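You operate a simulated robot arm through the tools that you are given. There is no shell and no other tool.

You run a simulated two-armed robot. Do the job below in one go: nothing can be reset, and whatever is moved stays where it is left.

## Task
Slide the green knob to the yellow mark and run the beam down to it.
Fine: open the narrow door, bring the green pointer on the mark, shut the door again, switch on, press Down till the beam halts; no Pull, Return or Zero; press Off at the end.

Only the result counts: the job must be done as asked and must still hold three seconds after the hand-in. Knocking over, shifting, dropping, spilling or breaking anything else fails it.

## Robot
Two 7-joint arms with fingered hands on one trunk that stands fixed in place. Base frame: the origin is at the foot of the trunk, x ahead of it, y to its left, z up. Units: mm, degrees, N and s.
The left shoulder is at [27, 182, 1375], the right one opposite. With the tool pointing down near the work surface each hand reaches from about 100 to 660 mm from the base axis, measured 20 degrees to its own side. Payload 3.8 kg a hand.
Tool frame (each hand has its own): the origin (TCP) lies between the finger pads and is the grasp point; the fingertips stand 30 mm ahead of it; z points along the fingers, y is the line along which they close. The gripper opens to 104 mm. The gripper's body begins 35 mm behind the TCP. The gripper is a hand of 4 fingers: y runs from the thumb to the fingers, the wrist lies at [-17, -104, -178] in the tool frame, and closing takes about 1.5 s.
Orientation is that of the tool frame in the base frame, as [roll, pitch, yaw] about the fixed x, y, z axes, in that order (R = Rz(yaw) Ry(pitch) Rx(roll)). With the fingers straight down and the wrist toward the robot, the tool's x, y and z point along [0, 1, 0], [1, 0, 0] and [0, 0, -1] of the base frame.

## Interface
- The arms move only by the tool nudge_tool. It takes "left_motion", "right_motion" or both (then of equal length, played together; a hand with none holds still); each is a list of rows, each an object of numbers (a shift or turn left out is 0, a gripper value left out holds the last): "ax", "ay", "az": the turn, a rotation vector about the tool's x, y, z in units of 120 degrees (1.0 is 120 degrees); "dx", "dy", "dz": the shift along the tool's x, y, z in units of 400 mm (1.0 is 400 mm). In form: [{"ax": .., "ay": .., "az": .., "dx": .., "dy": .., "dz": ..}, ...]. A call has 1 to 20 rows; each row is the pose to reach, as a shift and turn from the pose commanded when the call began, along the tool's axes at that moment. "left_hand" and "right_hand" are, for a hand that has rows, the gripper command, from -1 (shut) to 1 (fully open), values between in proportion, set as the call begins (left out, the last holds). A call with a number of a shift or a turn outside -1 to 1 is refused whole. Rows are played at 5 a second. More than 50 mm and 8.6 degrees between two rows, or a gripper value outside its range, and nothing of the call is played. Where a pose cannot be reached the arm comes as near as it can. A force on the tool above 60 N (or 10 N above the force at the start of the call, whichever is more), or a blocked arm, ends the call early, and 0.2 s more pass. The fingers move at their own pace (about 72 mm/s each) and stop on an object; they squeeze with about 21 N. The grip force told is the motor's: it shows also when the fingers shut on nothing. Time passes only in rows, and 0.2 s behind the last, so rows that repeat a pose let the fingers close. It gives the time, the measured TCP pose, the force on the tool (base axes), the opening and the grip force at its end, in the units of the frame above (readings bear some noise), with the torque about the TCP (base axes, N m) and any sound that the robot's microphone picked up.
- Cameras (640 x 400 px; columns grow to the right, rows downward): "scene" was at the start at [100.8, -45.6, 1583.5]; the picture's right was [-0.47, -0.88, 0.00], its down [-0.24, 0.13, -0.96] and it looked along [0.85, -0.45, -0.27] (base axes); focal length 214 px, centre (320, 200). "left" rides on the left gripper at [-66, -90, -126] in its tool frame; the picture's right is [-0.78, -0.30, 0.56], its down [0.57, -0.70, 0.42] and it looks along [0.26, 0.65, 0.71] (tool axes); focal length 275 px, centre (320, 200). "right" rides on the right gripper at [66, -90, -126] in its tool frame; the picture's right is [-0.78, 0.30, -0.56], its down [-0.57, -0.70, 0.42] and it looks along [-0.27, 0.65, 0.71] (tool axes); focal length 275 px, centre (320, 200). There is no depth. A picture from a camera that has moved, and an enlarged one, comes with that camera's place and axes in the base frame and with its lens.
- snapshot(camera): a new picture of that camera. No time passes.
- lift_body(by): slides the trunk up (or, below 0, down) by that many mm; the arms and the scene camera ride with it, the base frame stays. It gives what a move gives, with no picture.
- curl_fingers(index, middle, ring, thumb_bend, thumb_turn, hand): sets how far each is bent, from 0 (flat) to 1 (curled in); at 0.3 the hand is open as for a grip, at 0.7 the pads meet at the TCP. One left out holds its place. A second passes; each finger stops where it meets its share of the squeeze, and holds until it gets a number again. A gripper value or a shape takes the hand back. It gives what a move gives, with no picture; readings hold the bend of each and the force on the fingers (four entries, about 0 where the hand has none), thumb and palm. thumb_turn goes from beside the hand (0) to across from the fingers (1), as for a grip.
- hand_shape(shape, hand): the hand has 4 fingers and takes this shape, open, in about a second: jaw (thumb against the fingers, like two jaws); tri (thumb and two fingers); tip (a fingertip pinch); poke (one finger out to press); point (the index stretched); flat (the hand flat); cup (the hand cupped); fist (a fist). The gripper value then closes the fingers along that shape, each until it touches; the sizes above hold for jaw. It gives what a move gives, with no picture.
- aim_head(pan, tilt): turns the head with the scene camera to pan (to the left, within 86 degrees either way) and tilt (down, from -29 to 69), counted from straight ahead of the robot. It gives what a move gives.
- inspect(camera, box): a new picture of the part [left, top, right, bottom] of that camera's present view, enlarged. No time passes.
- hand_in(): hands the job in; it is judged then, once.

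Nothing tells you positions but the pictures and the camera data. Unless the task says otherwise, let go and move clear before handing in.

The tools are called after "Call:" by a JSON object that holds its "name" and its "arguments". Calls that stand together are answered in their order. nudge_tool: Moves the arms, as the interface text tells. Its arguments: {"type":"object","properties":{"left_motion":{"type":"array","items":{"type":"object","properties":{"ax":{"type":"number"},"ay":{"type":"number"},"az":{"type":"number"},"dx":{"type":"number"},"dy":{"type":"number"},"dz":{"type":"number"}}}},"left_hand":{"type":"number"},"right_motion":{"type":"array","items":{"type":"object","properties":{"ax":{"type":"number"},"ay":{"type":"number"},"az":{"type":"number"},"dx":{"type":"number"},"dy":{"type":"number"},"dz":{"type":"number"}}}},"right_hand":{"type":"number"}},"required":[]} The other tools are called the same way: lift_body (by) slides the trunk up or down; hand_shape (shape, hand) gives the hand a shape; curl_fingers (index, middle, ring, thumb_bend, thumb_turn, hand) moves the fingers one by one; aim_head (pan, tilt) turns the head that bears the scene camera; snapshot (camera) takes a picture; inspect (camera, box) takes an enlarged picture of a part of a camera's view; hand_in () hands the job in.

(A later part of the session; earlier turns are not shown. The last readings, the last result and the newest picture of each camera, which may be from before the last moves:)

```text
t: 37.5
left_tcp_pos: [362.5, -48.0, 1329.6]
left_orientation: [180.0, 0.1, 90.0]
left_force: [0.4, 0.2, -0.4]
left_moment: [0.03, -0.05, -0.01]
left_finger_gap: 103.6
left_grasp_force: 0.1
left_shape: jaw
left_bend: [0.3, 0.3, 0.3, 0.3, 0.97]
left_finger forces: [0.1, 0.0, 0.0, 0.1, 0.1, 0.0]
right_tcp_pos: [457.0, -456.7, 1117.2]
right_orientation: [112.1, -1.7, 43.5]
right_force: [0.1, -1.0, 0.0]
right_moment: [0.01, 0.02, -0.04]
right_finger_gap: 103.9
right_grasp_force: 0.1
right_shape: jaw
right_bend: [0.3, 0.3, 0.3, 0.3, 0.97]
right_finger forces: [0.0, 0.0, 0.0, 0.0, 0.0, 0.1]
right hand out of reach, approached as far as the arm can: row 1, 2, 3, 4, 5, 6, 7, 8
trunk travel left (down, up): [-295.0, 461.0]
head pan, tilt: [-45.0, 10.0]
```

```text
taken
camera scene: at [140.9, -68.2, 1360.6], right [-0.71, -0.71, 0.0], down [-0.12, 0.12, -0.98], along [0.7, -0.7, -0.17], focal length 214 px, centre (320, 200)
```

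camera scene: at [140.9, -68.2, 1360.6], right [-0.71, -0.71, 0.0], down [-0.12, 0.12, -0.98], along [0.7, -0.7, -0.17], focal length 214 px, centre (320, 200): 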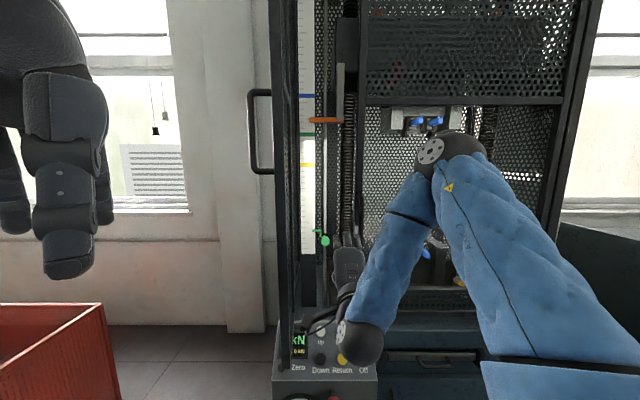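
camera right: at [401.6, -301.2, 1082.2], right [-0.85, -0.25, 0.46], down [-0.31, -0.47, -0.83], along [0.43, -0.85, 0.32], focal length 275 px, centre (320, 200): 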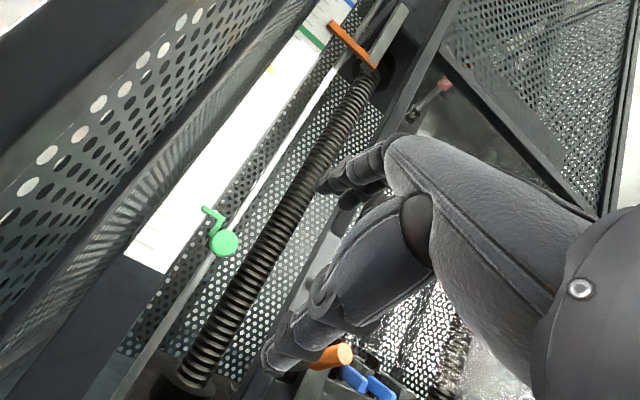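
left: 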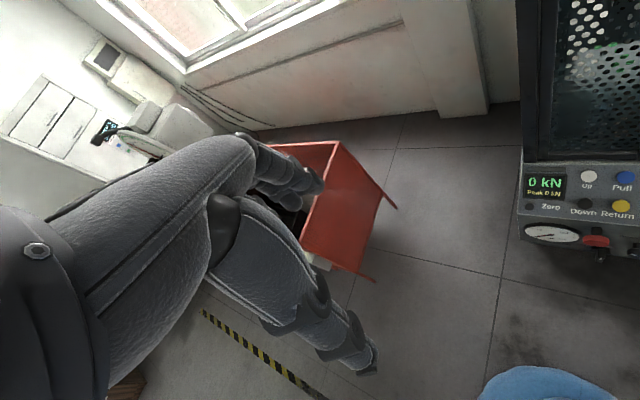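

The hand is now in front of the opening, pitched ~22° down. I move forward toward the knob with a small left yaw.

Call:
{"name": "nudge_tool", "arguments": {"right_motion": [{"ax": -0.0145, "ay": 0.026, "az": -0.0106, "dx": 0.008, "dy": 0.0116, "dz": 0.0485}, {"ax": -0.029, "ay": 0.052, "az": -0.0212, "dx": 0.016, "dy": 0.0232, "dz": 0.097}, {"ax": -0.0435, "ay": 0.078, "az": -0.0319, "dx": 0.024, "dy": 0.0349, "dz": 0.1455}, {"ax": -0.058, "ay": 0.104, "az": -0.0425, "dx": 0.0325, "dy": 0.0465, "dz": 0.194}]}}

Call:
{"name": "snapshot", "arguments": {"camera": "right"}}

Call:
{"name": "snapshot", "arguments": {"camera": "scene"}}

```text
t: 38.5
left_tcp_pos: [362.2, -47.0, 1330.2]
left_orientation: [180.0, 0.1, 90.0]
left_force: [-0.4, 0.0, -1.3]
left_moment: [-0.03, 0.04, -0.01]
left_finger_gap: 103.8
left_grasp_force: 0.0
left_shape: jaw
left_bend: [0.3, 0.3, 0.3, 0.3, 0.97]
left_finger forces: [0.0, 0.1, 0.1, 0.0, 0.0, 0.1]
right_tcp_pos: [493.8, -423.3, 1122.5]
right_orientation: [111.2, -2.4, 46.5]
right_force: [0.6, 0.1, -0.7]
right_moment: [-0.03, -0.01, -0.02]
right_finger_gap: 104.2
right_grasp_force: 0.1
right_shape: jaw
right_bend: [0.3, 0.3, 0.3, 0.3, 0.97]
right_finger forces: [0.1, 0.0, 0.0, 0.0, 0.0, 0.1]
right hand out of reach, approached as far as the arm can: row 1, 2, 3, 4
trunk travel left (down, up): [-295.0, 461.0]
head pan, tilt: [-45.0, 10.0]
```

```text
taken
camera right: at [428.9, -272.6, 1085.1], right [-0.85, -0.29, 0.44], down [-0.27, -0.49, -0.83], along [0.46, -0.82, 0.34], focal length 275 px, centre (320, 200)
```

right: 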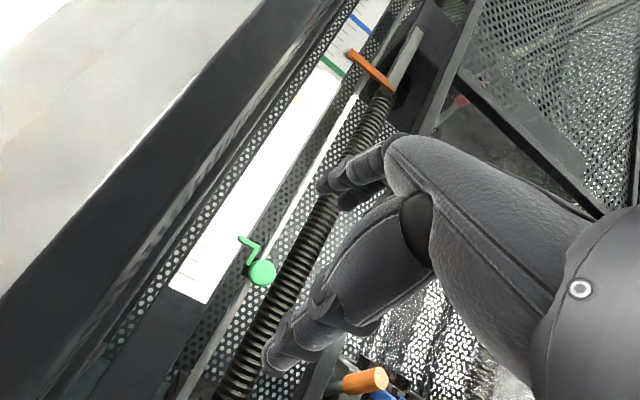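

```text
taken
camera scene: at [140.6, -67.1, 1360.8], right [-0.71, -0.71, 0.0], down [-0.12, 0.12, -0.98], along [0.7, -0.7, -0.17], focal length 214 px, centre (320, 200)
```

scene: 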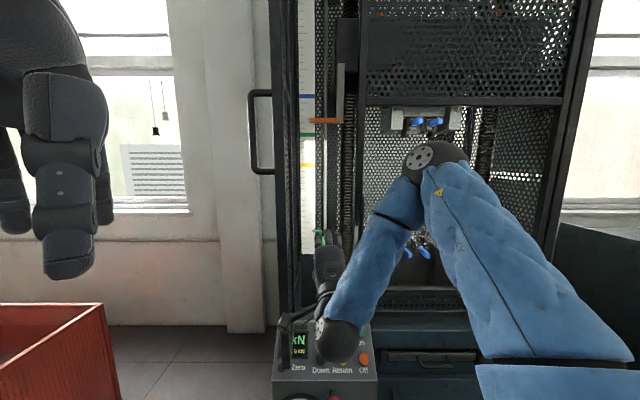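

Fully forward fingers are out of comfortable wrist range. I go back to the palm-down pose (pitch ~45°), where a flat index points nearly straight forward, and extend only the index to lift the knob from below.

Call:
{"name": "nudge_tool", "arguments": {"right_motion": [{"dx": -0.06, "ax": 0.05}, {"dx": -0.12, "ax": 0.1}, {"dx": -0.15, "ax": 0.16}]}}

Call:
{"name": "curl_fingers", "arguments": {"hand": "right", "index": 0, "middle": 1, "ring": 1, "thumb_bend": 1, "thumb_turn": 1}}

Call:
{"name": "snapshot", "arguments": {"camera": "right"}}

Call:
{"name": "snapshot", "arguments": {"camera": "scene"}}

```text
t: 39.3
left_tcp_pos: [359.6, -48.5, 1330.5]
left_orientation: [179.8, 0.0, 90.1]
left_force: [-0.5, 0.1, -0.3]
left_moment: [0.02, 0.01, 0.03]
left_finger_gap: 103.6
left_grasp_force: 0.0
left_shape: jaw
left_bend: [0.3, 0.3, 0.3, 0.3, 0.97]
left_finger forces: [0.1, 0.0, 0.0, 0.0, 0.1, 0.0]
right_tcp_pos: [459.1, -474.0, 1122.6]
right_orientation: [130.3, -2.5, 46.7]
right_force: [-1.3, -1.0, -0.2]
right_moment: [-0.03, -0.01, 0.02]
right_finger_gap: 104.2
right_grasp_force: 0.2
right_shape: jaw
right_bend: [0.3, 0.3, 0.3, 0.3, 0.97]
right_finger forces: [0.0, 0.0, 0.0, 0.0, 0.0, 0.1]
right hand out of reach, approached as far as the arm can: row 2, 3
trunk travel left (down, up): [-295.0, 461.0]
head pan, tilt: [-45.0, 10.0]
```

```text
t: 40.3
left_tcp_pos: [362.3, -46.7, 1330.8]
left_orientation: [-180.0, 0.1, 90.0]
left_force: [-0.1, -0.3, -0.6]
left_moment: [0.03, 0.04, -0.02]
left_finger_gap: 103.7
left_grasp_force: 0.0
left_shape: jaw
left_bend: [0.3, 0.3, 0.3, 0.3, 0.97]
left_finger forces: [0.0, 0.0, 0.0, 0.0, 0.0, 0.0]
right_tcp_pos: [460.2, -474.6, 1122.9]
right_orientation: [130.3, -2.3, 46.5]
right_force: [-0.2, 0.8, -0.6]
right_moment: [0.02, -0.04, 0.0]
right_finger_gap: 45.8
right_grasp_force: 0.1
right_shape: fingers
right_bend: [0.0, 1.0, 1.0, 1.0, 1.0]
right_finger forces: [0.0, 0.0, 0.0, 0.1, 0.0, 0.1]
trunk travel left (down, up): [-295.0, 461.0]
head pan, tilt: [-45.0, 10.0]
```

```text
taken
camera right: at [392.6, -321.2, 1136.4], right [-0.72, -0.42, 0.55], down [-0.47, -0.3, -0.83], along [0.52, -0.86, 0.02], focal length 275 px, centre (320, 200)
```

right: 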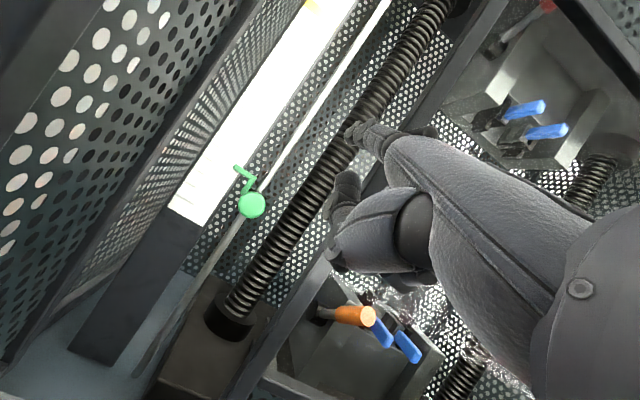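

```text
taken
camera scene: at [140.3, -67.4, 1360.8], right [-0.71, -0.71, 0.0], down [-0.12, 0.12, -0.98], along [0.7, -0.7, -0.17], focal length 214 px, centre (320, 200)
```

scene: 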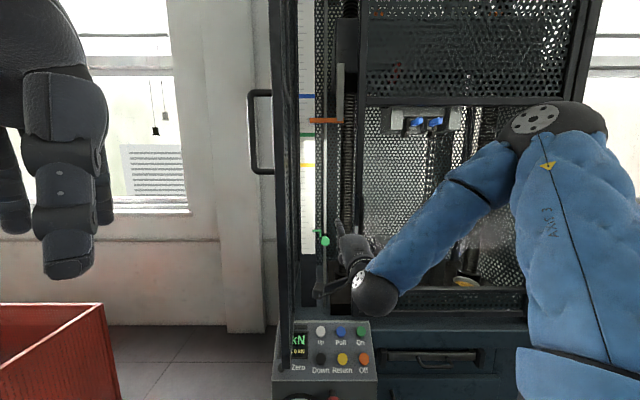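

Call:
{"name": "inspect", "arguments": {"camera": "scene", "box": [290, 200, 410, 310]}}

Call:
{"name": "inspect", "arguments": {"camera": "right", "box": [220, 80, 480, 280]}}

```text
3.64 times, centred on (350, 255) of scene
camera zoom: at [140.3, -67.4, 1360.8], right [-0.71, -0.71, 0.0], down [-0.12, 0.12, -0.98], along [0.7, -0.7, -0.17], focal length 780 px, centre (211, 0)
```

zoom: 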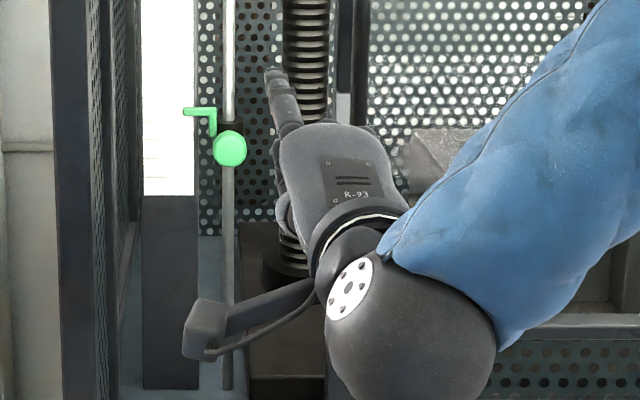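

```text
2.00 times, centred on (350, 180) of right
camera zoom: at [392.6, -321.2, 1136.4], right [-0.72, -0.42, 0.55], down [-0.47, -0.3, -0.83], along [0.52, -0.86, 0.02], focal length 551 px, centre (260, 240)
```

zoom: 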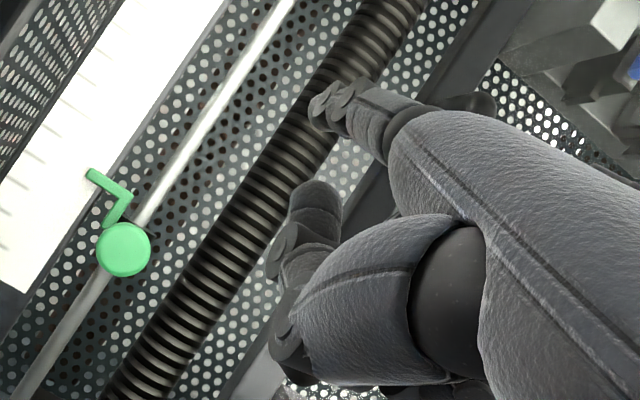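

The index tip is at about (a -7, f 727, z 1200), i.e. offset (-17, +66, +77) from the TCP. I lower the hand so the finger will pass below the knob.

Call:
{"name": "nudge_tool", "arguments": {"right_motion": [{"dx": 0.017, "dy": -0.067, "dz": 0.057}, {"dx": 0.034, "dy": -0.133, "dz": 0.113}, {"dx": 0.05, "dy": -0.2, "dz": 0.17}, {"dx": 0.0675, "dy": -0.267, "dz": 0.2265}]}}

Call:
{"name": "inspect", "arguments": {"camera": "scene", "box": [270, 200, 390, 310]}}

Call:
{"name": "snapshot", "arguments": {"camera": "right"}}

```text
t: 41.3
left_tcp_pos: [363.2, -47.7, 1330.0]
left_orientation: [-179.9, 0.1, 90.0]
left_force: [0.2, 0.2, -0.6]
left_moment: [-0.02, 0.01, 0.01]
left_finger_gap: 103.8
left_grasp_force: 0.1
left_shape: jaw
left_bend: [0.3, 0.3, 0.3, 0.3, 0.97]
left_finger forces: [0.0, 0.1, 0.0, 0.0, 0.1, 0.1]
right_tcp_pos: [482.6, -451.3, 984.2]
right_orientation: [130.3, -2.4, 46.6]
right_force: [0.4, -0.1, 0.5]
right_moment: [0.02, 0.0, 0.0]
right_finger_gap: 45.7
right_grasp_force: 0.1
right_shape: fingers
right_bend: [0.0, 1.0, 1.0, 1.0, 1.0]
right_finger forces: [0.1, 0.1, 0.0, 0.0, 0.0, 0.1]
trunk travel left (down, up): [-295.0, 461.0]
head pan, tilt: [-45.0, 10.0]
```

```text
3.64 times, centred on (330, 255) of scene
camera zoom: at [141.0, -67.2, 1360.6], right [-0.71, -0.71, 0.0], down [-0.12, 0.12, -0.98], along [0.7, -0.7, -0.17], focal length 780 px, centre (284, 0)
```

zoom: 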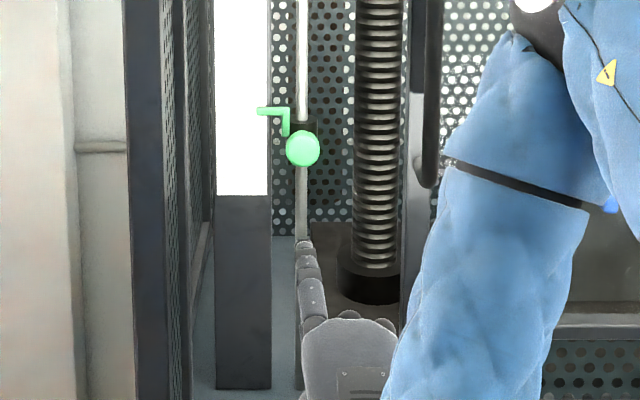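

```text
taken
camera right: at [414.8, -297.9, 997.9], right [-0.72, -0.42, 0.55], down [-0.46, -0.3, -0.83], along [0.52, -0.86, 0.02], focal length 275 px, centre (320, 200)
```

right: 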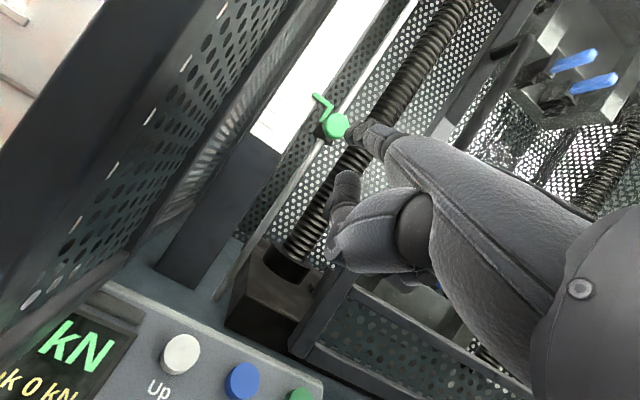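

The index is in line with the rod and below the knob. I advance 130 mm.

Call:
{"name": "nudge_tool", "arguments": {"right_motion": [{"dy": 0.036, "dz": 0.0423}, {"dy": 0.072, "dz": 0.0847}, {"dy": 0.108, "dz": 0.127}, {"dy": 0.143, "dz": 0.169}, {"dy": 0.179, "dz": 0.212}, {"dy": 0.21, "dz": 0.248}]}}

Call:
{"name": "inspect", "arguments": {"camera": "scene", "box": [270, 200, 390, 310]}}

Call:
{"name": "snapshot", "arguments": {"camera": "right"}}

```text
t: 42.7
left_tcp_pos: [361.3, -48.4, 1329.0]
left_orientation: [-179.9, 0.1, 90.1]
left_force: [-0.2, 0.0, 1.2]
left_moment: [-0.01, 0.03, 0.0]
left_finger_gap: 103.6
left_grasp_force: 0.1
left_shape: jaw
left_bend: [0.3, 0.3, 0.3, 0.3, 0.97]
left_finger forces: [0.0, 0.1, 0.0, 0.1, 0.1, 0.0]
right_tcp_pos: [577.9, -530.2, 989.3]
right_orientation: [130.6, -2.3, 45.5]
right_force: [0.5, 0.4, 0.0]
right_moment: [-0.01, -0.05, 0.0]
right_finger_gap: 45.7
right_grasp_force: 0.0
right_shape: fingers
right_bend: [0.0, 1.0, 1.0, 1.0, 1.0]
right_finger forces: [0.0, 0.1, 0.1, 0.0, 0.1, 0.0]
right hand out of reach, approached as far as the arm can: row 3, 4, 5, 6
trunk travel left (down, up): [-295.0, 461.0]
head pan, tilt: [-45.0, 10.0]
```

```text
3.64 times, centred on (330, 255) of scene
camera zoom: at [140.5, -67.6, 1360.7], right [-0.71, -0.71, 0.0], down [-0.12, 0.12, -0.98], along [0.7, -0.7, -0.17], focal length 780 px, centre (284, 0)
```

zoom: 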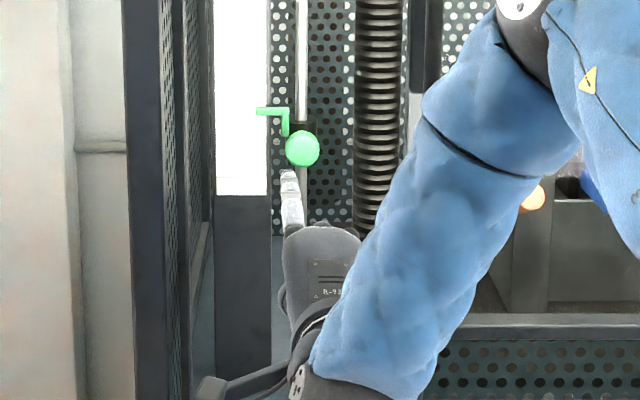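

```text
taken
camera right: at [512.9, -375.4, 1004.6], right [-0.72, -0.41, 0.56], down [-0.47, -0.29, -0.83], along [0.5, -0.86, 0.02], focal length 275 px, centre (320, 200)
```

right: 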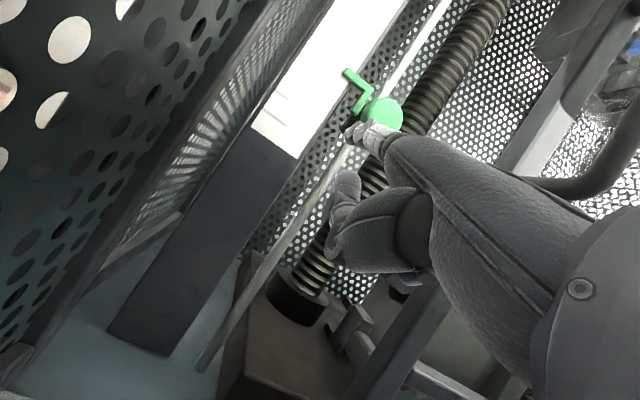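

The tip is just below the knob but ~13 mm left of its centre. I shift right, then check.

Call:
{"name": "nudge_tool", "arguments": {"right_motion": [{"dx": -0.015}, {"dx": -0.032}, {"dx": -0.032}]}}

Call:
{"name": "inspect", "arguments": {"camera": "scene", "box": [285, 215, 345, 265]}}

Call:
{"name": "inspect", "arguments": {"camera": "right", "box": [280, 40, 480, 190]}}

```text
t: 43.5
left_tcp_pos: [362.1, -48.4, 1330.1]
left_orientation: [180.0, 0.1, 90.1]
left_force: [-0.3, 0.5, 0.0]
left_moment: [0.02, 0.03, -0.06]
left_finger_gap: 103.9
left_grasp_force: 0.1
left_shape: jaw
left_bend: [0.3, 0.3, 0.3, 0.3, 0.97]
left_finger forces: [0.0, 0.0, 0.0, 0.0, 0.1, 0.0]
right_tcp_pos: [577.2, -529.4, 990.0]
right_orientation: [130.5, -2.3, 45.5]
right_force: [-0.1, -0.7, 0.7]
right_moment: [0.02, 0.03, -0.01]
right_finger_gap: 45.8
right_grasp_force: 0.0
right_shape: fingers
right_bend: [0.0, 1.0, 1.0, 1.0, 1.0]
right_finger forces: [0.0, 0.0, 0.0, 0.0, 0.0, 0.1]
right hand out of reach, approached as far as the arm can: row 1, 2, 3
trunk travel left (down, up): [-295.0, 461.0]
head pan, tilt: [-45.0, 10.0]
```

```text
8.00 times, centred on (315, 240) of scene
camera zoom: at [140.3, -67.4, 1360.8], right [-0.71, -0.71, 0.0], down [-0.12, 0.12, -0.98], along [0.7, -0.7, -0.17], focal length 1716 px, centre (360, -120)
```

zoom: 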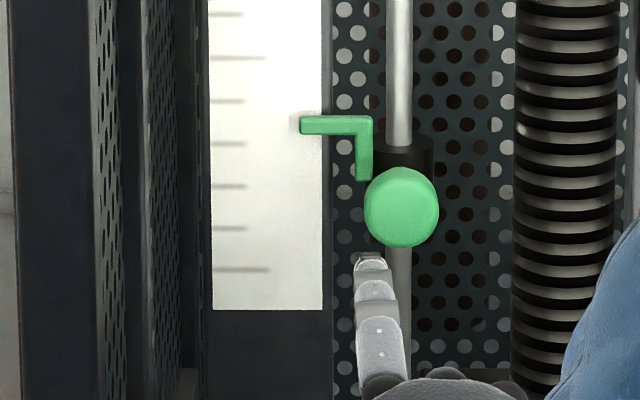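

```text
2.67 times, centred on (380, 115) of right
camera zoom: at [512.6, -375.2, 1004.7], right [-0.72, -0.41, 0.56], down [-0.47, -0.29, -0.83], along [0.5, -0.86, 0.02], focal length 734 px, centre (160, 427)
```

zoom: 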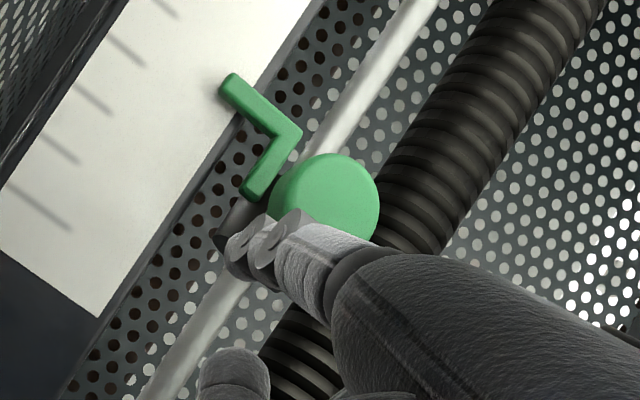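

The wrist is at a limit here. I retract, raise the hand, and lower the trunk another 150 mm to get a better arm posture.

Call:
{"name": "nudge_tool", "arguments": {"right_motion": [{"dy": -0.045, "dz": -0.053}, {"dy": -0.09, "dz": -0.106}, {"dy": -0.135, "dz": -0.159}, {"dy": -0.178, "dz": -0.21}, {"dy": -0.11, "dz": -0.268}, {"dy": -0.04, "dz": -0.326}, {"dy": 0.03, "dz": -0.384}, {"dy": 0.1, "dz": -0.442}, {"dy": 0.165, "dz": -0.501}]}}

Call:
{"name": "lift_body", "arguments": {"by": -150}}

Call:
{"name": "snapshot", "arguments": {"camera": "scene"}}

Call:
{"name": "snapshot", "arguments": {"camera": "right"}}

```text
t: 45.5
left_tcp_pos: [360.9, -48.5, 1331.0]
left_orientation: [180.0, 0.1, 90.1]
left_force: [0.5, 0.6, 0.6]
left_moment: [0.01, -0.04, -0.02]
left_finger_gap: 103.7
left_grasp_force: 0.0
left_shape: jaw
left_bend: [0.3, 0.3, 0.3, 0.3, 0.97]
left_finger forces: [0.0, 0.1, 0.0, 0.0, 0.0, 0.0]
right_tcp_pos: [491.9, -458.1, 1173.4]
right_orientation: [130.4, -2.5, 46.6]
right_force: [-0.5, -0.6, 1.0]
right_moment: [0.01, 0.0, -0.02]
right_finger_gap: 45.5
right_grasp_force: 0.1
right_shape: fingers
right_bend: [0.0, 1.0, 1.0, 1.0, 1.0]
right_finger forces: [0.0, 0.0, 0.0, 0.0, 0.0, 0.0]
trunk travel left (down, up): [-295.0, 461.0]
head pan, tilt: [-45.0, 10.0]
```

```text
t: 47.2
left_tcp_pos: [360.4, -48.2, 1181.0]
left_orientation: [-180.0, 0.1, 89.9]
left_force: [0.8, 0.1, 0.7]
left_moment: [-0.05, 0.01, -0.01]
left_finger_gap: 103.7
left_grasp_force: 0.0
left_shape: jaw
left_bend: [0.3, 0.3, 0.3, 0.3, 0.97]
left_finger forces: [0.0, 0.0, 0.0, 0.0, 0.0, 0.1]
right_tcp_pos: [515.0, -459.1, 995.3]
right_orientation: [132.9, 0.1, 46.5]
right_force: [-0.2, 0.1, -0.7]
right_moment: [-0.01, 0.0, 0.02]
right_finger_gap: 45.5
right_grasp_force: 0.2
right_shape: fingers
right_bend: [0.0, 1.0, 1.0, 1.0, 1.0]
right_finger forces: [0.1, 0.1, 0.0, 0.1, 0.0, 0.0]
trunk travel left (down, up): [-145.0, 611.0]
head pan, tilt: [-45.0, 10.0]
```

```text
taken
camera scene: at [213.3, -67.3, 1205.9], right [-0.71, -0.71, 0.0], down [-0.12, 0.12, -0.98], along [0.7, -0.7, -0.17], focal length 214 px, centre (320, 200)
```

scene: 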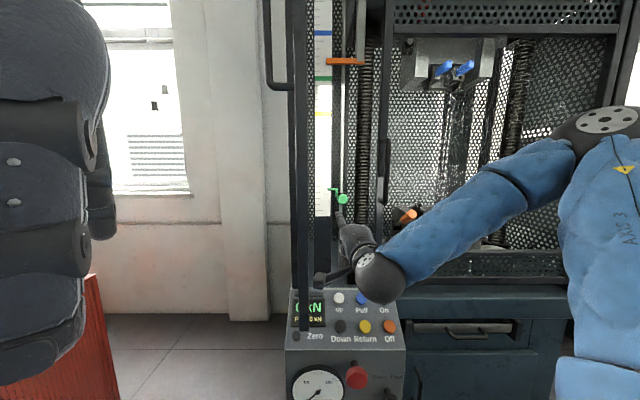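

```text
taken
camera right: at [448.2, -306.0, 1013.9], right [-0.68, -0.42, 0.6], down [-0.51, -0.3, -0.8], along [0.52, -0.86, -0.01], focal length 275 px, centre (320, 200)
```

right: 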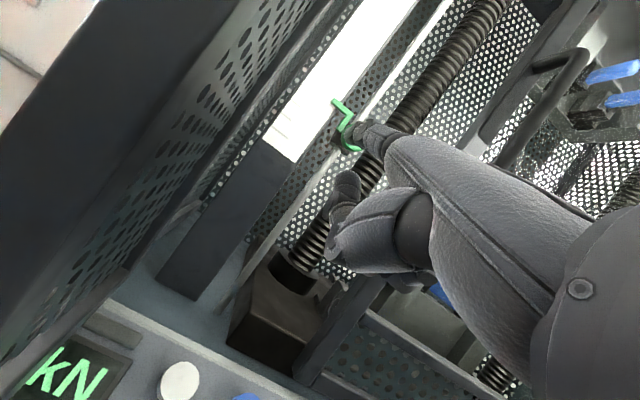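

Posture changed as the trunk tilted forward; the hand is now at f≈689. I shift right ~25 mm and go forward under the knob again.

Call:
{"name": "nudge_tool", "arguments": {"right_motion": [{"dx": -0.04, "dy": -0.005, "dz": 0.005}, {"dx": -0.07, "dy": 0.03, "dz": 0.045}, {"dx": -0.07, "dy": 0.07, "dz": 0.092}, {"dx": -0.07, "dy": 0.11, "dz": 0.14}, {"dx": -0.07, "dy": 0.15, "dz": 0.188}]}}

Call:
{"name": "inspect", "arguments": {"camera": "scene", "box": [310, 170, 390, 230]}}

Call:
{"name": "inspect", "arguments": {"camera": "right", "box": [280, 40, 480, 190]}}

```text
t: 48.4
left_tcp_pos: [362.8, -48.1, 1180.1]
left_orientation: [-180.0, 0.1, 90.1]
left_force: [0.0, 0.0, -0.2]
left_moment: [0.01, 0.05, 0.0]
left_finger_gap: 103.8
left_grasp_force: 0.0
left_shape: jaw
left_bend: [0.3, 0.3, 0.3, 0.3, 0.97]
left_finger forces: [0.1, 0.0, 0.0, 0.1, 0.0, 0.1]
right_tcp_pos: [566.7, -546.2, 985.4]
right_orientation: [132.8, 0.0, 46.6]
right_force: [0.3, -0.8, -0.2]
right_moment: [-0.01, 0.0, 0.03]
right_finger_gap: 45.8
right_grasp_force: 0.0
right_shape: fingers
right_bend: [0.0, 1.0, 1.0, 1.0, 1.0]
right_finger forces: [0.1, 0.0, 0.0, 0.1, 0.0, 0.1]
right hand out of reach, approached as far as the arm can: row 1
trunk travel left (down, up): [-145.0, 611.0]
head pan, tilt: [-45.0, 10.0]
```

```text
6.67 times, centred on (350, 200) of scene
camera zoom: at [214.3, -67.6, 1205.5], right [-0.71, -0.71, 0.0], down [-0.12, 0.12, -0.98], along [0.7, -0.7, -0.17], focal length 1430 px, centre (120, 200)
```

zoom: 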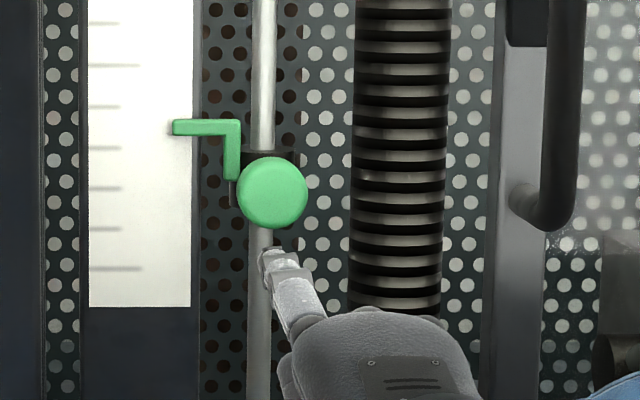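

```text
2.67 times, centred on (380, 115) of right
camera zoom: at [500.6, -392.8, 1004.8], right [-0.68, -0.42, 0.6], down [-0.52, -0.3, -0.8], along [0.52, -0.86, -0.01], focal length 734 px, centre (160, 427)
```

zoom: 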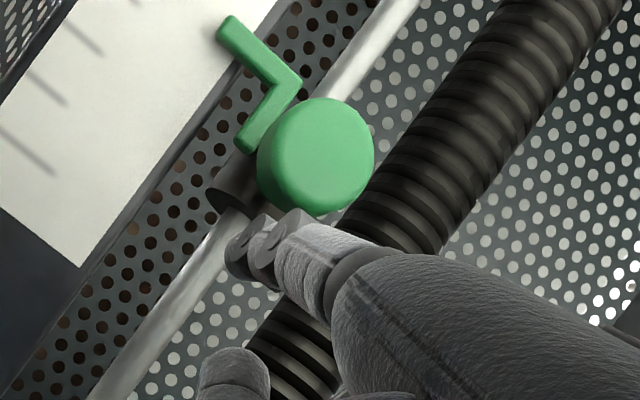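

The finger is centred right under the knob. I raise 50 mm and check that the knob follows.

Call:
{"name": "nudge_tool", "arguments": {"right_motion": [{"dy": 0.0183, "dz": -0.017}, {"dy": 0.0366, "dz": -0.034}, {"dy": 0.055, "dz": -0.051}, {"dy": 0.0732, "dz": -0.068}, {"dy": 0.0915, "dz": -0.085}]}}

Call:
{"name": "inspect", "arguments": {"camera": "scene", "box": [310, 150, 390, 210]}}

Call:
{"name": "inspect", "arguments": {"camera": "right", "box": [280, 40, 480, 190]}}

```text
t: 49.6
left_tcp_pos: [362.0, -48.3, 1180.4]
left_orientation: [180.0, 0.1, 90.2]
left_force: [-0.3, 0.8, 0.0]
left_moment: [-0.01, -0.02, 0.02]
left_finger_gap: 103.8
left_grasp_force: 0.1
left_shape: jaw
left_bend: [0.3, 0.3, 0.3, 0.3, 0.97]
left_finger forces: [0.0, 0.1, 0.1, 0.0, 0.0, 0.1]
right_tcp_pos: [565.1, -545.4, 1037.9]
right_orientation: [132.9, 0.0, 46.5]
right_force: [-2.7, 0.2, -4.1]
right_moment: [0.07, 0.03, -0.05]
right_finger_gap: 42.1
right_grasp_force: 3.0
right_shape: fingers
right_bend: [0.03, 1.0, 1.0, 1.0, 1.0]
right_finger forces: [4.8, 0.0, 0.1, 0.0, 0.0, 0.0]
trunk travel left (down, up): [-145.0, 611.0]
head pan, tilt: [-45.0, 10.0]
```

```text
6.67 times, centred on (350, 180) of scene
camera zoom: at [214.0, -67.7, 1205.6], right [-0.71, -0.71, 0.0], down [-0.12, 0.12, -0.98], along [0.7, -0.7, -0.17], focal length 1430 px, centre (120, 333)
```

zoom: 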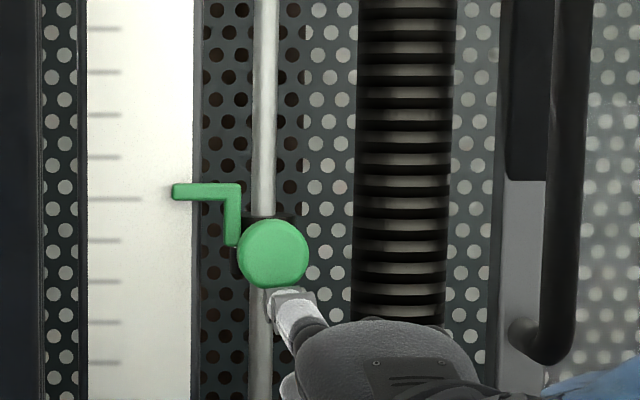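

```text
2.67 times, centred on (380, 115) of right
camera zoom: at [499.4, -392.1, 1056.2], right [-0.68, -0.42, 0.6], down [-0.51, -0.3, -0.8], along [0.52, -0.86, -0.01], focal length 734 px, centre (160, 427)
```

zoom: 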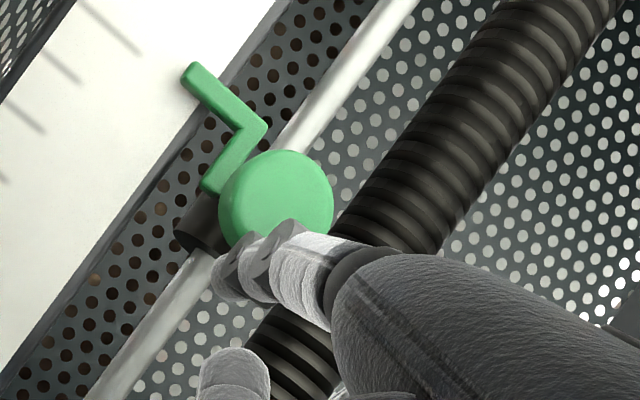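

The knob rises with the finger (pointer now z≈1154). I raise another 170 mm in steps.

Call:
{"name": "nudge_tool", "arguments": {"right_motion": [{"dy": 0.0366, "dz": -0.034}, {"dy": 0.0732, "dz": -0.068}, {"dy": 0.1098, "dz": -0.102}, {"dy": 0.1464, "dz": -0.136}, {"dy": 0.183, "dz": -0.17}, {"dy": 0.2196, "dz": -0.204}, {"dy": 0.2562, "dz": -0.238}, {"dy": 0.2928, "dz": -0.272}, {"dy": 0.311, "dz": -0.289}]}}

Call:
{"name": "snapshot", "arguments": {"camera": "scene"}}

Call:
{"name": "inspect", "arguments": {"camera": "right", "box": [280, 40, 480, 190]}}

```text
t: 51.6
left_tcp_pos: [362.3, -48.6, 1180.6]
left_orientation: [180.0, 0.2, 90.1]
left_force: [1.0, 0.5, 0.3]
left_moment: [-0.02, -0.01, -0.01]
left_finger_gap: 103.7
left_grasp_force: 0.0
left_shape: jaw
left_bend: [0.3, 0.3, 0.3, 0.3, 0.97]
left_finger forces: [0.1, 0.0, 0.0, 0.0, 0.0, 0.0]
right_tcp_pos: [565.5, -548.1, 1205.4]
right_orientation: [133.0, 0.0, 46.6]
right_force: [-0.1, 0.1, -4.2]
right_moment: [0.11, 0.28, 0.03]
right_finger_gap: 41.8
right_grasp_force: 2.1
right_shape: fingers
right_bend: [0.03, 1.0, 1.0, 1.0, 1.0]
right_finger forces: [4.6, 0.0, 0.0, 0.1, 0.0, 0.0]
trunk travel left (down, up): [-145.0, 611.0]
head pan, tilt: [-45.0, 10.0]
```

```text
taken
camera scene: at [214.4, -67.7, 1205.5], right [-0.71, -0.71, 0.0], down [-0.12, 0.12, -0.98], along [0.7, -0.7, -0.17], focal length 214 px, centre (320, 200)
```

scene: 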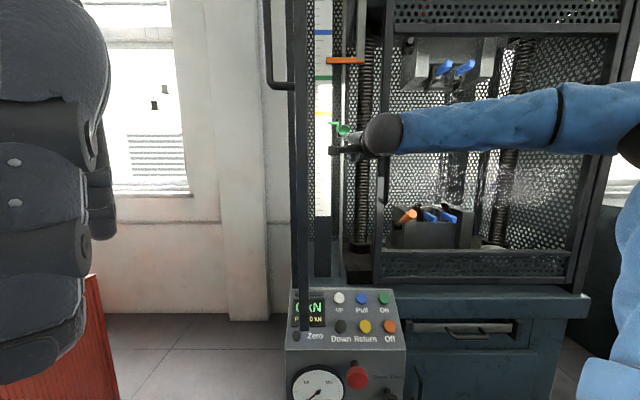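

```text
2.67 times, centred on (380, 115) of right
camera zoom: at [499.5, -394.0, 1224.6], right [-0.68, -0.42, 0.6], down [-0.52, -0.3, -0.8], along [0.52, -0.86, -0.01], focal length 734 px, centre (160, 427)
```

zoom: 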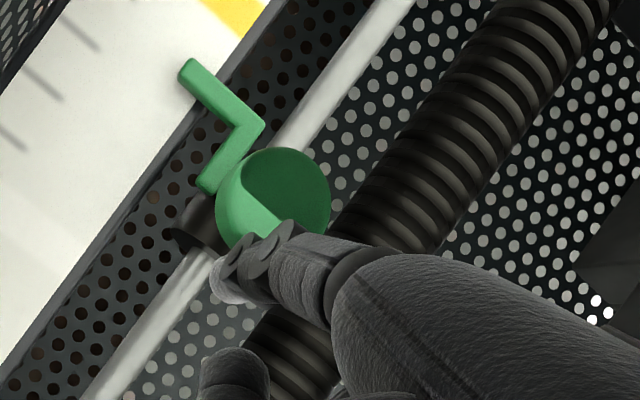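

Close to the mark now. I zoom to measure the remaining distance between pointer and yellow strip.

Call:
{"name": "inspect", "arguments": {"camera": "scene", "box": [300, 95, 360, 140]}}

```text
8.89 times, centred on (330, 118) of scene
camera zoom: at [214.4, -67.7, 1205.5], right [-0.71, -0.71, 0.0], down [-0.12, 0.12, -0.98], along [0.7, -0.7, -0.17], focal length 1906 px, centre (231, 933)
```

zoom: 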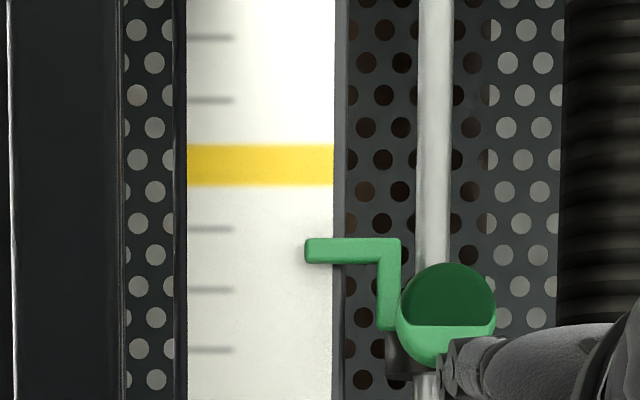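

Remaining rise is ≈28 mm. I raise 26 mm and re-measure.

Call:
{"name": "nudge_tool", "arguments": {"right_motion": [{"dy": 0.0183, "dz": -0.017}, {"dy": 0.0366, "dz": -0.034}, {"dy": 0.0476, "dz": -0.0443}]}}

Call:
{"name": "inspect", "arguments": {"camera": "scene", "box": [300, 90, 360, 130]}}

Call:
{"name": "inspect", "arguments": {"camera": "right", "box": [280, 20, 480, 170]}}

```text
t: 52.4
left_tcp_pos: [362.2, -49.6, 1179.8]
left_orientation: [-179.9, 0.1, 90.1]
left_force: [0.0, -0.5, 0.1]
left_moment: [-0.01, -0.01, -0.02]
left_finger_gap: 103.6
left_grasp_force: 0.0
left_shape: jaw
left_bend: [0.3, 0.3, 0.3, 0.3, 0.97]
left_finger forces: [0.0, 0.0, 0.0, 0.1, 0.1, 0.0]
right_tcp_pos: [566.6, -546.5, 1233.3]
right_orientation: [133.1, 0.1, 46.5]
right_force: [-0.9, -1.6, -5.0]
right_moment: [0.25, 0.14, -0.1]
right_finger_gap: 41.9
right_grasp_force: 2.5
right_shape: fingers
right_bend: [0.03, 1.0, 1.0, 1.0, 1.0]
right_finger forces: [4.7, 0.0, 0.1, 0.1, 0.0, 0.1]
trunk travel left (down, up): [-145.0, 611.0]
head pan, tilt: [-45.0, 10.0]
```

```text
10.00 times, centred on (330, 110) of scene
camera zoom: at [214.1, -68.1, 1205.6], right [-0.71, -0.71, 0.0], down [-0.12, 0.12, -0.98], along [0.7, -0.7, -0.17], focal length 2145 px, centre (220, 1100)
```

zoom: 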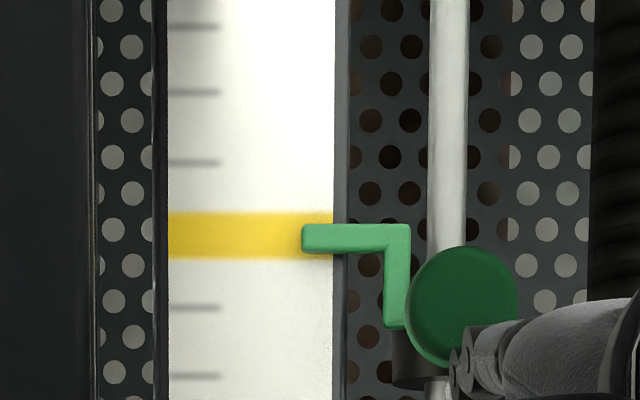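

```text
2.67 times, centred on (380, 95) of right
camera zoom: at [499.1, -392.8, 1251.7], right [-0.68, -0.42, 0.6], down [-0.52, -0.3, -0.8], along [0.52, -0.86, -0.01], focal length 734 px, centre (160, 480)
```

zoom: 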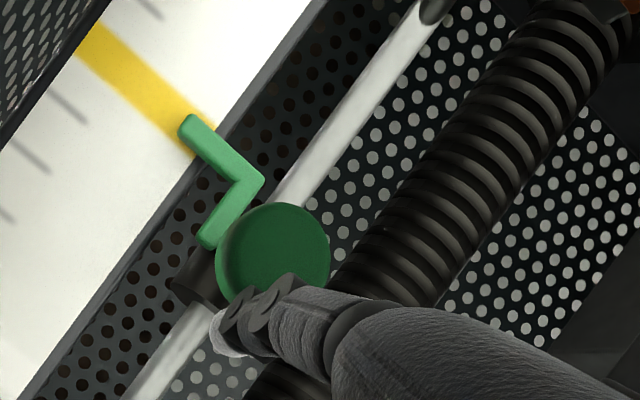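

The pointer is ~2 mm low after accounting for parallax (both cameras agree). I raise 2 mm.

Call:
{"name": "nudge_tool", "arguments": {"right_motion": [{"dy": 0.0037, "dz": -0.0034}, {"dy": 0.0037, "dz": -0.0034}]}}

Call:
{"name": "inspect", "arguments": {"camera": "scene", "box": [300, 90, 360, 130]}}

Call:
{"name": "inspect", "arguments": {"camera": "right", "box": [280, 20, 480, 170]}}

```text
t: 53.0
left_tcp_pos: [361.9, -48.2, 1179.1]
left_orientation: [-179.9, 0.1, 90.1]
left_force: [0.1, -0.2, 0.1]
left_moment: [-0.01, -0.01, 0.0]
left_finger_gap: 103.9
left_grasp_force: 0.0
left_shape: jaw
left_bend: [0.3, 0.3, 0.3, 0.3, 0.97]
left_finger forces: [0.0, 0.0, 0.0, 0.0, 0.0, 0.1]
right_tcp_pos: [566.1, -546.1, 1235.9]
right_orientation: [133.0, 0.0, 46.6]
right_force: [-1.4, -1.3, -4.5]
right_moment: [0.27, 0.13, -0.08]
right_finger_gap: 41.8
right_grasp_force: 2.3
right_shape: fingers
right_bend: [0.03, 1.0, 1.0, 1.0, 1.0]
right_finger forces: [4.5, 0.0, 0.0, 0.1, 0.0, 0.0]
trunk travel left (down, up): [-145.0, 611.0]
head pan, tilt: [-45.0, 10.0]
```

```text
10.00 times, centred on (330, 110) of scene
camera zoom: at [214.0, -68.0, 1205.6], right [-0.71, -0.71, 0.0], down [-0.12, 0.12, -0.98], along [0.7, -0.7, -0.17], focal length 2145 px, centre (220, 1100)
```

zoom: 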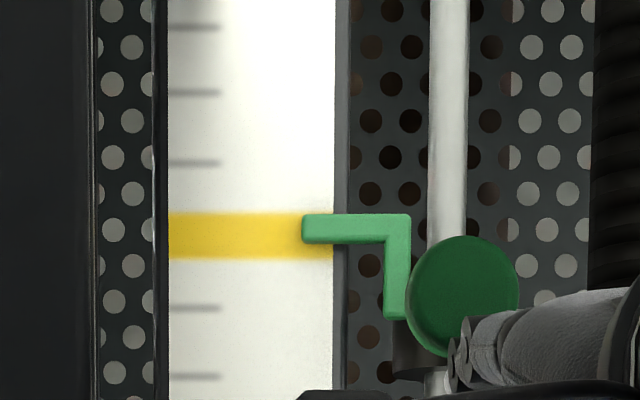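

```text
2.67 times, centred on (380, 95) of right
camera zoom: at [499.2, -392.6, 1254.1], right [-0.68, -0.42, 0.6], down [-0.51, -0.3, -0.8], along [0.52, -0.86, -0.01], focal length 734 px, centre (160, 480)
```

zoom: 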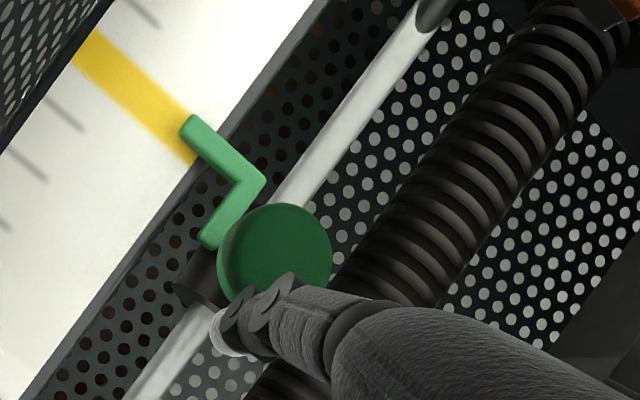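

The pointer lies on the yellow strip. I lower the finger to see that the knob holds.

Call:
{"name": "nudge_tool", "arguments": {"right_motion": [{"dy": -0.0183, "dz": 0.017}, {"dy": -0.0366, "dz": 0.034}, {"dy": -0.055, "dz": 0.051}]}}

Call:
{"name": "inspect", "arguments": {"camera": "scene", "box": [300, 90, 360, 130]}}

```text
t: 53.8
left_tcp_pos: [362.6, -48.5, 1180.1]
left_orientation: [180.0, 0.2, 90.1]
left_force: [0.6, -0.3, -0.1]
left_moment: [0.05, -0.01, 0.0]
left_finger_gap: 103.6
left_grasp_force: 0.0
left_shape: jaw
left_bend: [0.3, 0.3, 0.3, 0.3, 0.97]
left_finger forces: [0.0, 0.0, 0.0, 0.0, 0.0, 0.0]
right_tcp_pos: [566.7, -544.6, 1205.1]
right_orientation: [132.9, -0.1, 46.5]
right_force: [1.5, -0.2, 0.7]
right_moment: [-0.02, 0.0, 0.0]
right_finger_gap: 45.4
right_grasp_force: 0.1
right_shape: fingers
right_bend: [0.0, 1.0, 1.0, 1.0, 1.0]
right_finger forces: [0.0, 0.1, 0.0, 0.1, 0.0, 0.0]
trunk travel left (down, up): [-145.0, 611.0]
head pan, tilt: [-45.0, 10.0]
```

```text
10.00 times, centred on (330, 110) of scene
camera zoom: at [214.0, -67.4, 1205.6], right [-0.71, -0.71, 0.0], down [-0.12, 0.12, -0.98], along [0.7, -0.7, -0.17], focal length 2145 px, centre (220, 1100)
```

zoom: 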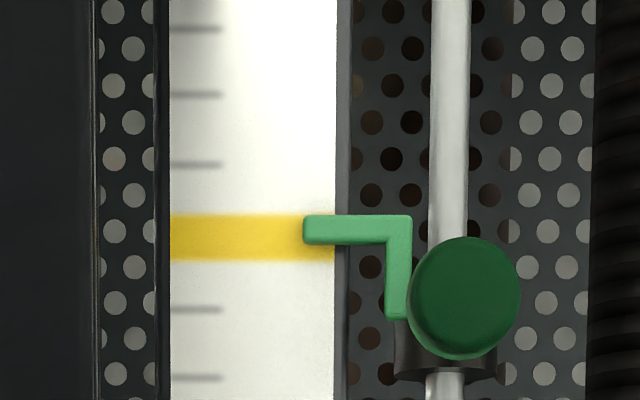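

The knob holds. I withdraw the hand and raise the trunk 150 mm for a level check of the pointer.

Call:
{"name": "nudge_tool", "arguments": {"right_motion": [{"dy": -0.055, "dz": -0.06}, {"dy": -0.11, "dz": -0.12}, {"dy": -0.165, "dz": -0.18}, {"dy": -0.221, "dz": -0.238}]}}

Call:
{"name": "nudge_tool", "arguments": {"right_motion": [{"dx": -0.08}, {"dx": -0.16}, {"dx": -0.24}]}}

Call:
{"name": "lift_body", "arguments": {"by": 150}}

Call:
{"name": "snapshot", "arguments": {"camera": "scene"}}

Call:
{"name": "inspect", "arguments": {"camera": "scene", "box": [285, 145, 345, 185]}}

```text
t: 54.8
left_tcp_pos: [361.0, -48.0, 1181.9]
left_orientation: [179.9, 0.0, 90.1]
left_force: [0.4, 0.4, -0.2]
left_moment: [0.02, -0.04, 0.04]
left_finger_gap: 103.9
left_grasp_force: 0.0
left_shape: jaw
left_bend: [0.3, 0.3, 0.3, 0.3, 0.97]
left_finger forces: [0.0, 0.1, 0.0, 0.0, 0.0, 0.0]
right_tcp_pos: [471.0, -456.9, 1205.7]
right_orientation: [133.0, 0.0, 46.6]
right_force: [0.1, 0.0, 0.6]
right_moment: [0.0, 0.0, 0.03]
right_finger_gap: 45.6
right_grasp_force: 0.1
right_shape: fingers
right_bend: [0.0, 1.0, 1.0, 1.0, 1.0]
right_finger forces: [0.1, 0.0, 0.0, 0.1, 0.1, 0.0]
trunk travel left (down, up): [-145.0, 611.0]
head pan, tilt: [-45.0, 10.0]
```

```text
t: 55.6
left_tcp_pos: [360.9, -48.5, 1180.0]
left_orientation: [-180.0, 0.1, 90.1]
left_force: [0.8, -0.8, -0.3]
left_moment: [0.0, -0.02, 0.04]
left_finger_gap: 103.6
left_grasp_force: 0.0
left_shape: jaw
left_bend: [0.3, 0.3, 0.3, 0.3, 0.97]
left_finger forces: [0.1, 0.0, 0.1, 0.0, 0.0, 0.0]
right_tcp_pos: [404.3, -526.4, 1205.8]
right_orientation: [132.9, 0.0, 46.6]
right_force: [-0.3, -0.7, 0.3]
right_moment: [0.01, 0.0, -0.02]
right_finger_gap: 45.7
right_grasp_force: 0.0
right_shape: fingers
right_bend: [0.0, 1.0, 1.0, 1.0, 1.0]
right_finger forces: [0.1, 0.0, 0.0, 0.0, 0.1, 0.0]
trunk travel left (down, up): [-145.0, 611.0]
head pan, tilt: [-45.0, 10.0]
```

```text
t: 57.4
left_tcp_pos: [362.4, -47.7, 1331.2]
left_orientation: [-180.0, 0.1, 90.1]
left_force: [0.0, -0.3, -0.4]
left_moment: [-0.02, 0.03, -0.01]
left_finger_gap: 103.9
left_grasp_force: 0.1
left_shape: jaw
left_bend: [0.3, 0.3, 0.3, 0.3, 0.97]
left_finger forces: [0.1, 0.1, 0.0, 0.0, 0.0, 0.1]
right_tcp_pos: [406.3, -524.7, 1355.1]
right_orientation: [133.1, 0.0, 46.7]
right_force: [-0.3, -0.1, -0.8]
right_moment: [0.02, 0.0, 0.0]
right_finger_gap: 45.5
right_grasp_force: 0.0
right_shape: fingers
right_bend: [0.0, 1.0, 1.0, 1.0, 1.0]
right_finger forces: [0.0, 0.0, 0.0, 0.1, 0.0, 0.1]
trunk travel left (down, up): [-295.0, 461.0]
head pan, tilt: [-45.0, 10.0]
```

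```text
taken
camera scene: at [140.7, -67.4, 1360.6], right [-0.71, -0.71, 0.0], down [-0.12, 0.12, -0.98], along [0.7, -0.7, -0.17], focal length 214 px, centre (320, 200)
```

scene: 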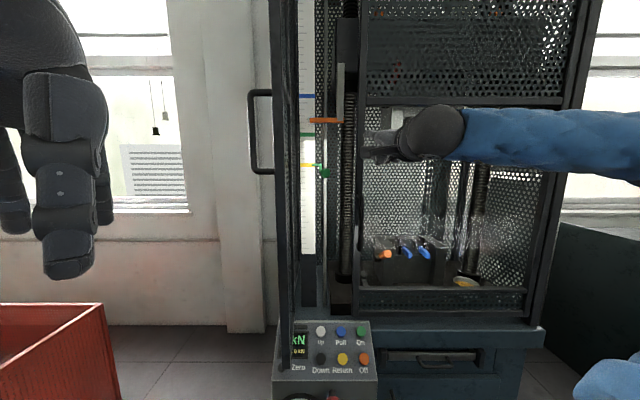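

```text
10.00 times, centred on (315, 165) of scene
camera zoom: at [140.7, -67.4, 1360.6], right [-0.71, -0.71, 0.0], down [-0.12, 0.12, -0.98], along [0.7, -0.7, -0.17], focal length 2145 px, centre (370, 550)
```

zoom: 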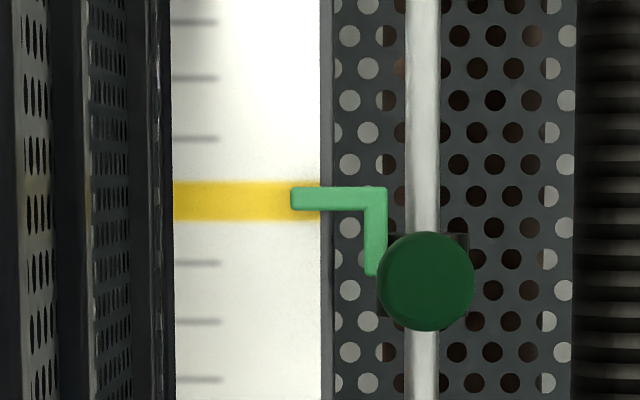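

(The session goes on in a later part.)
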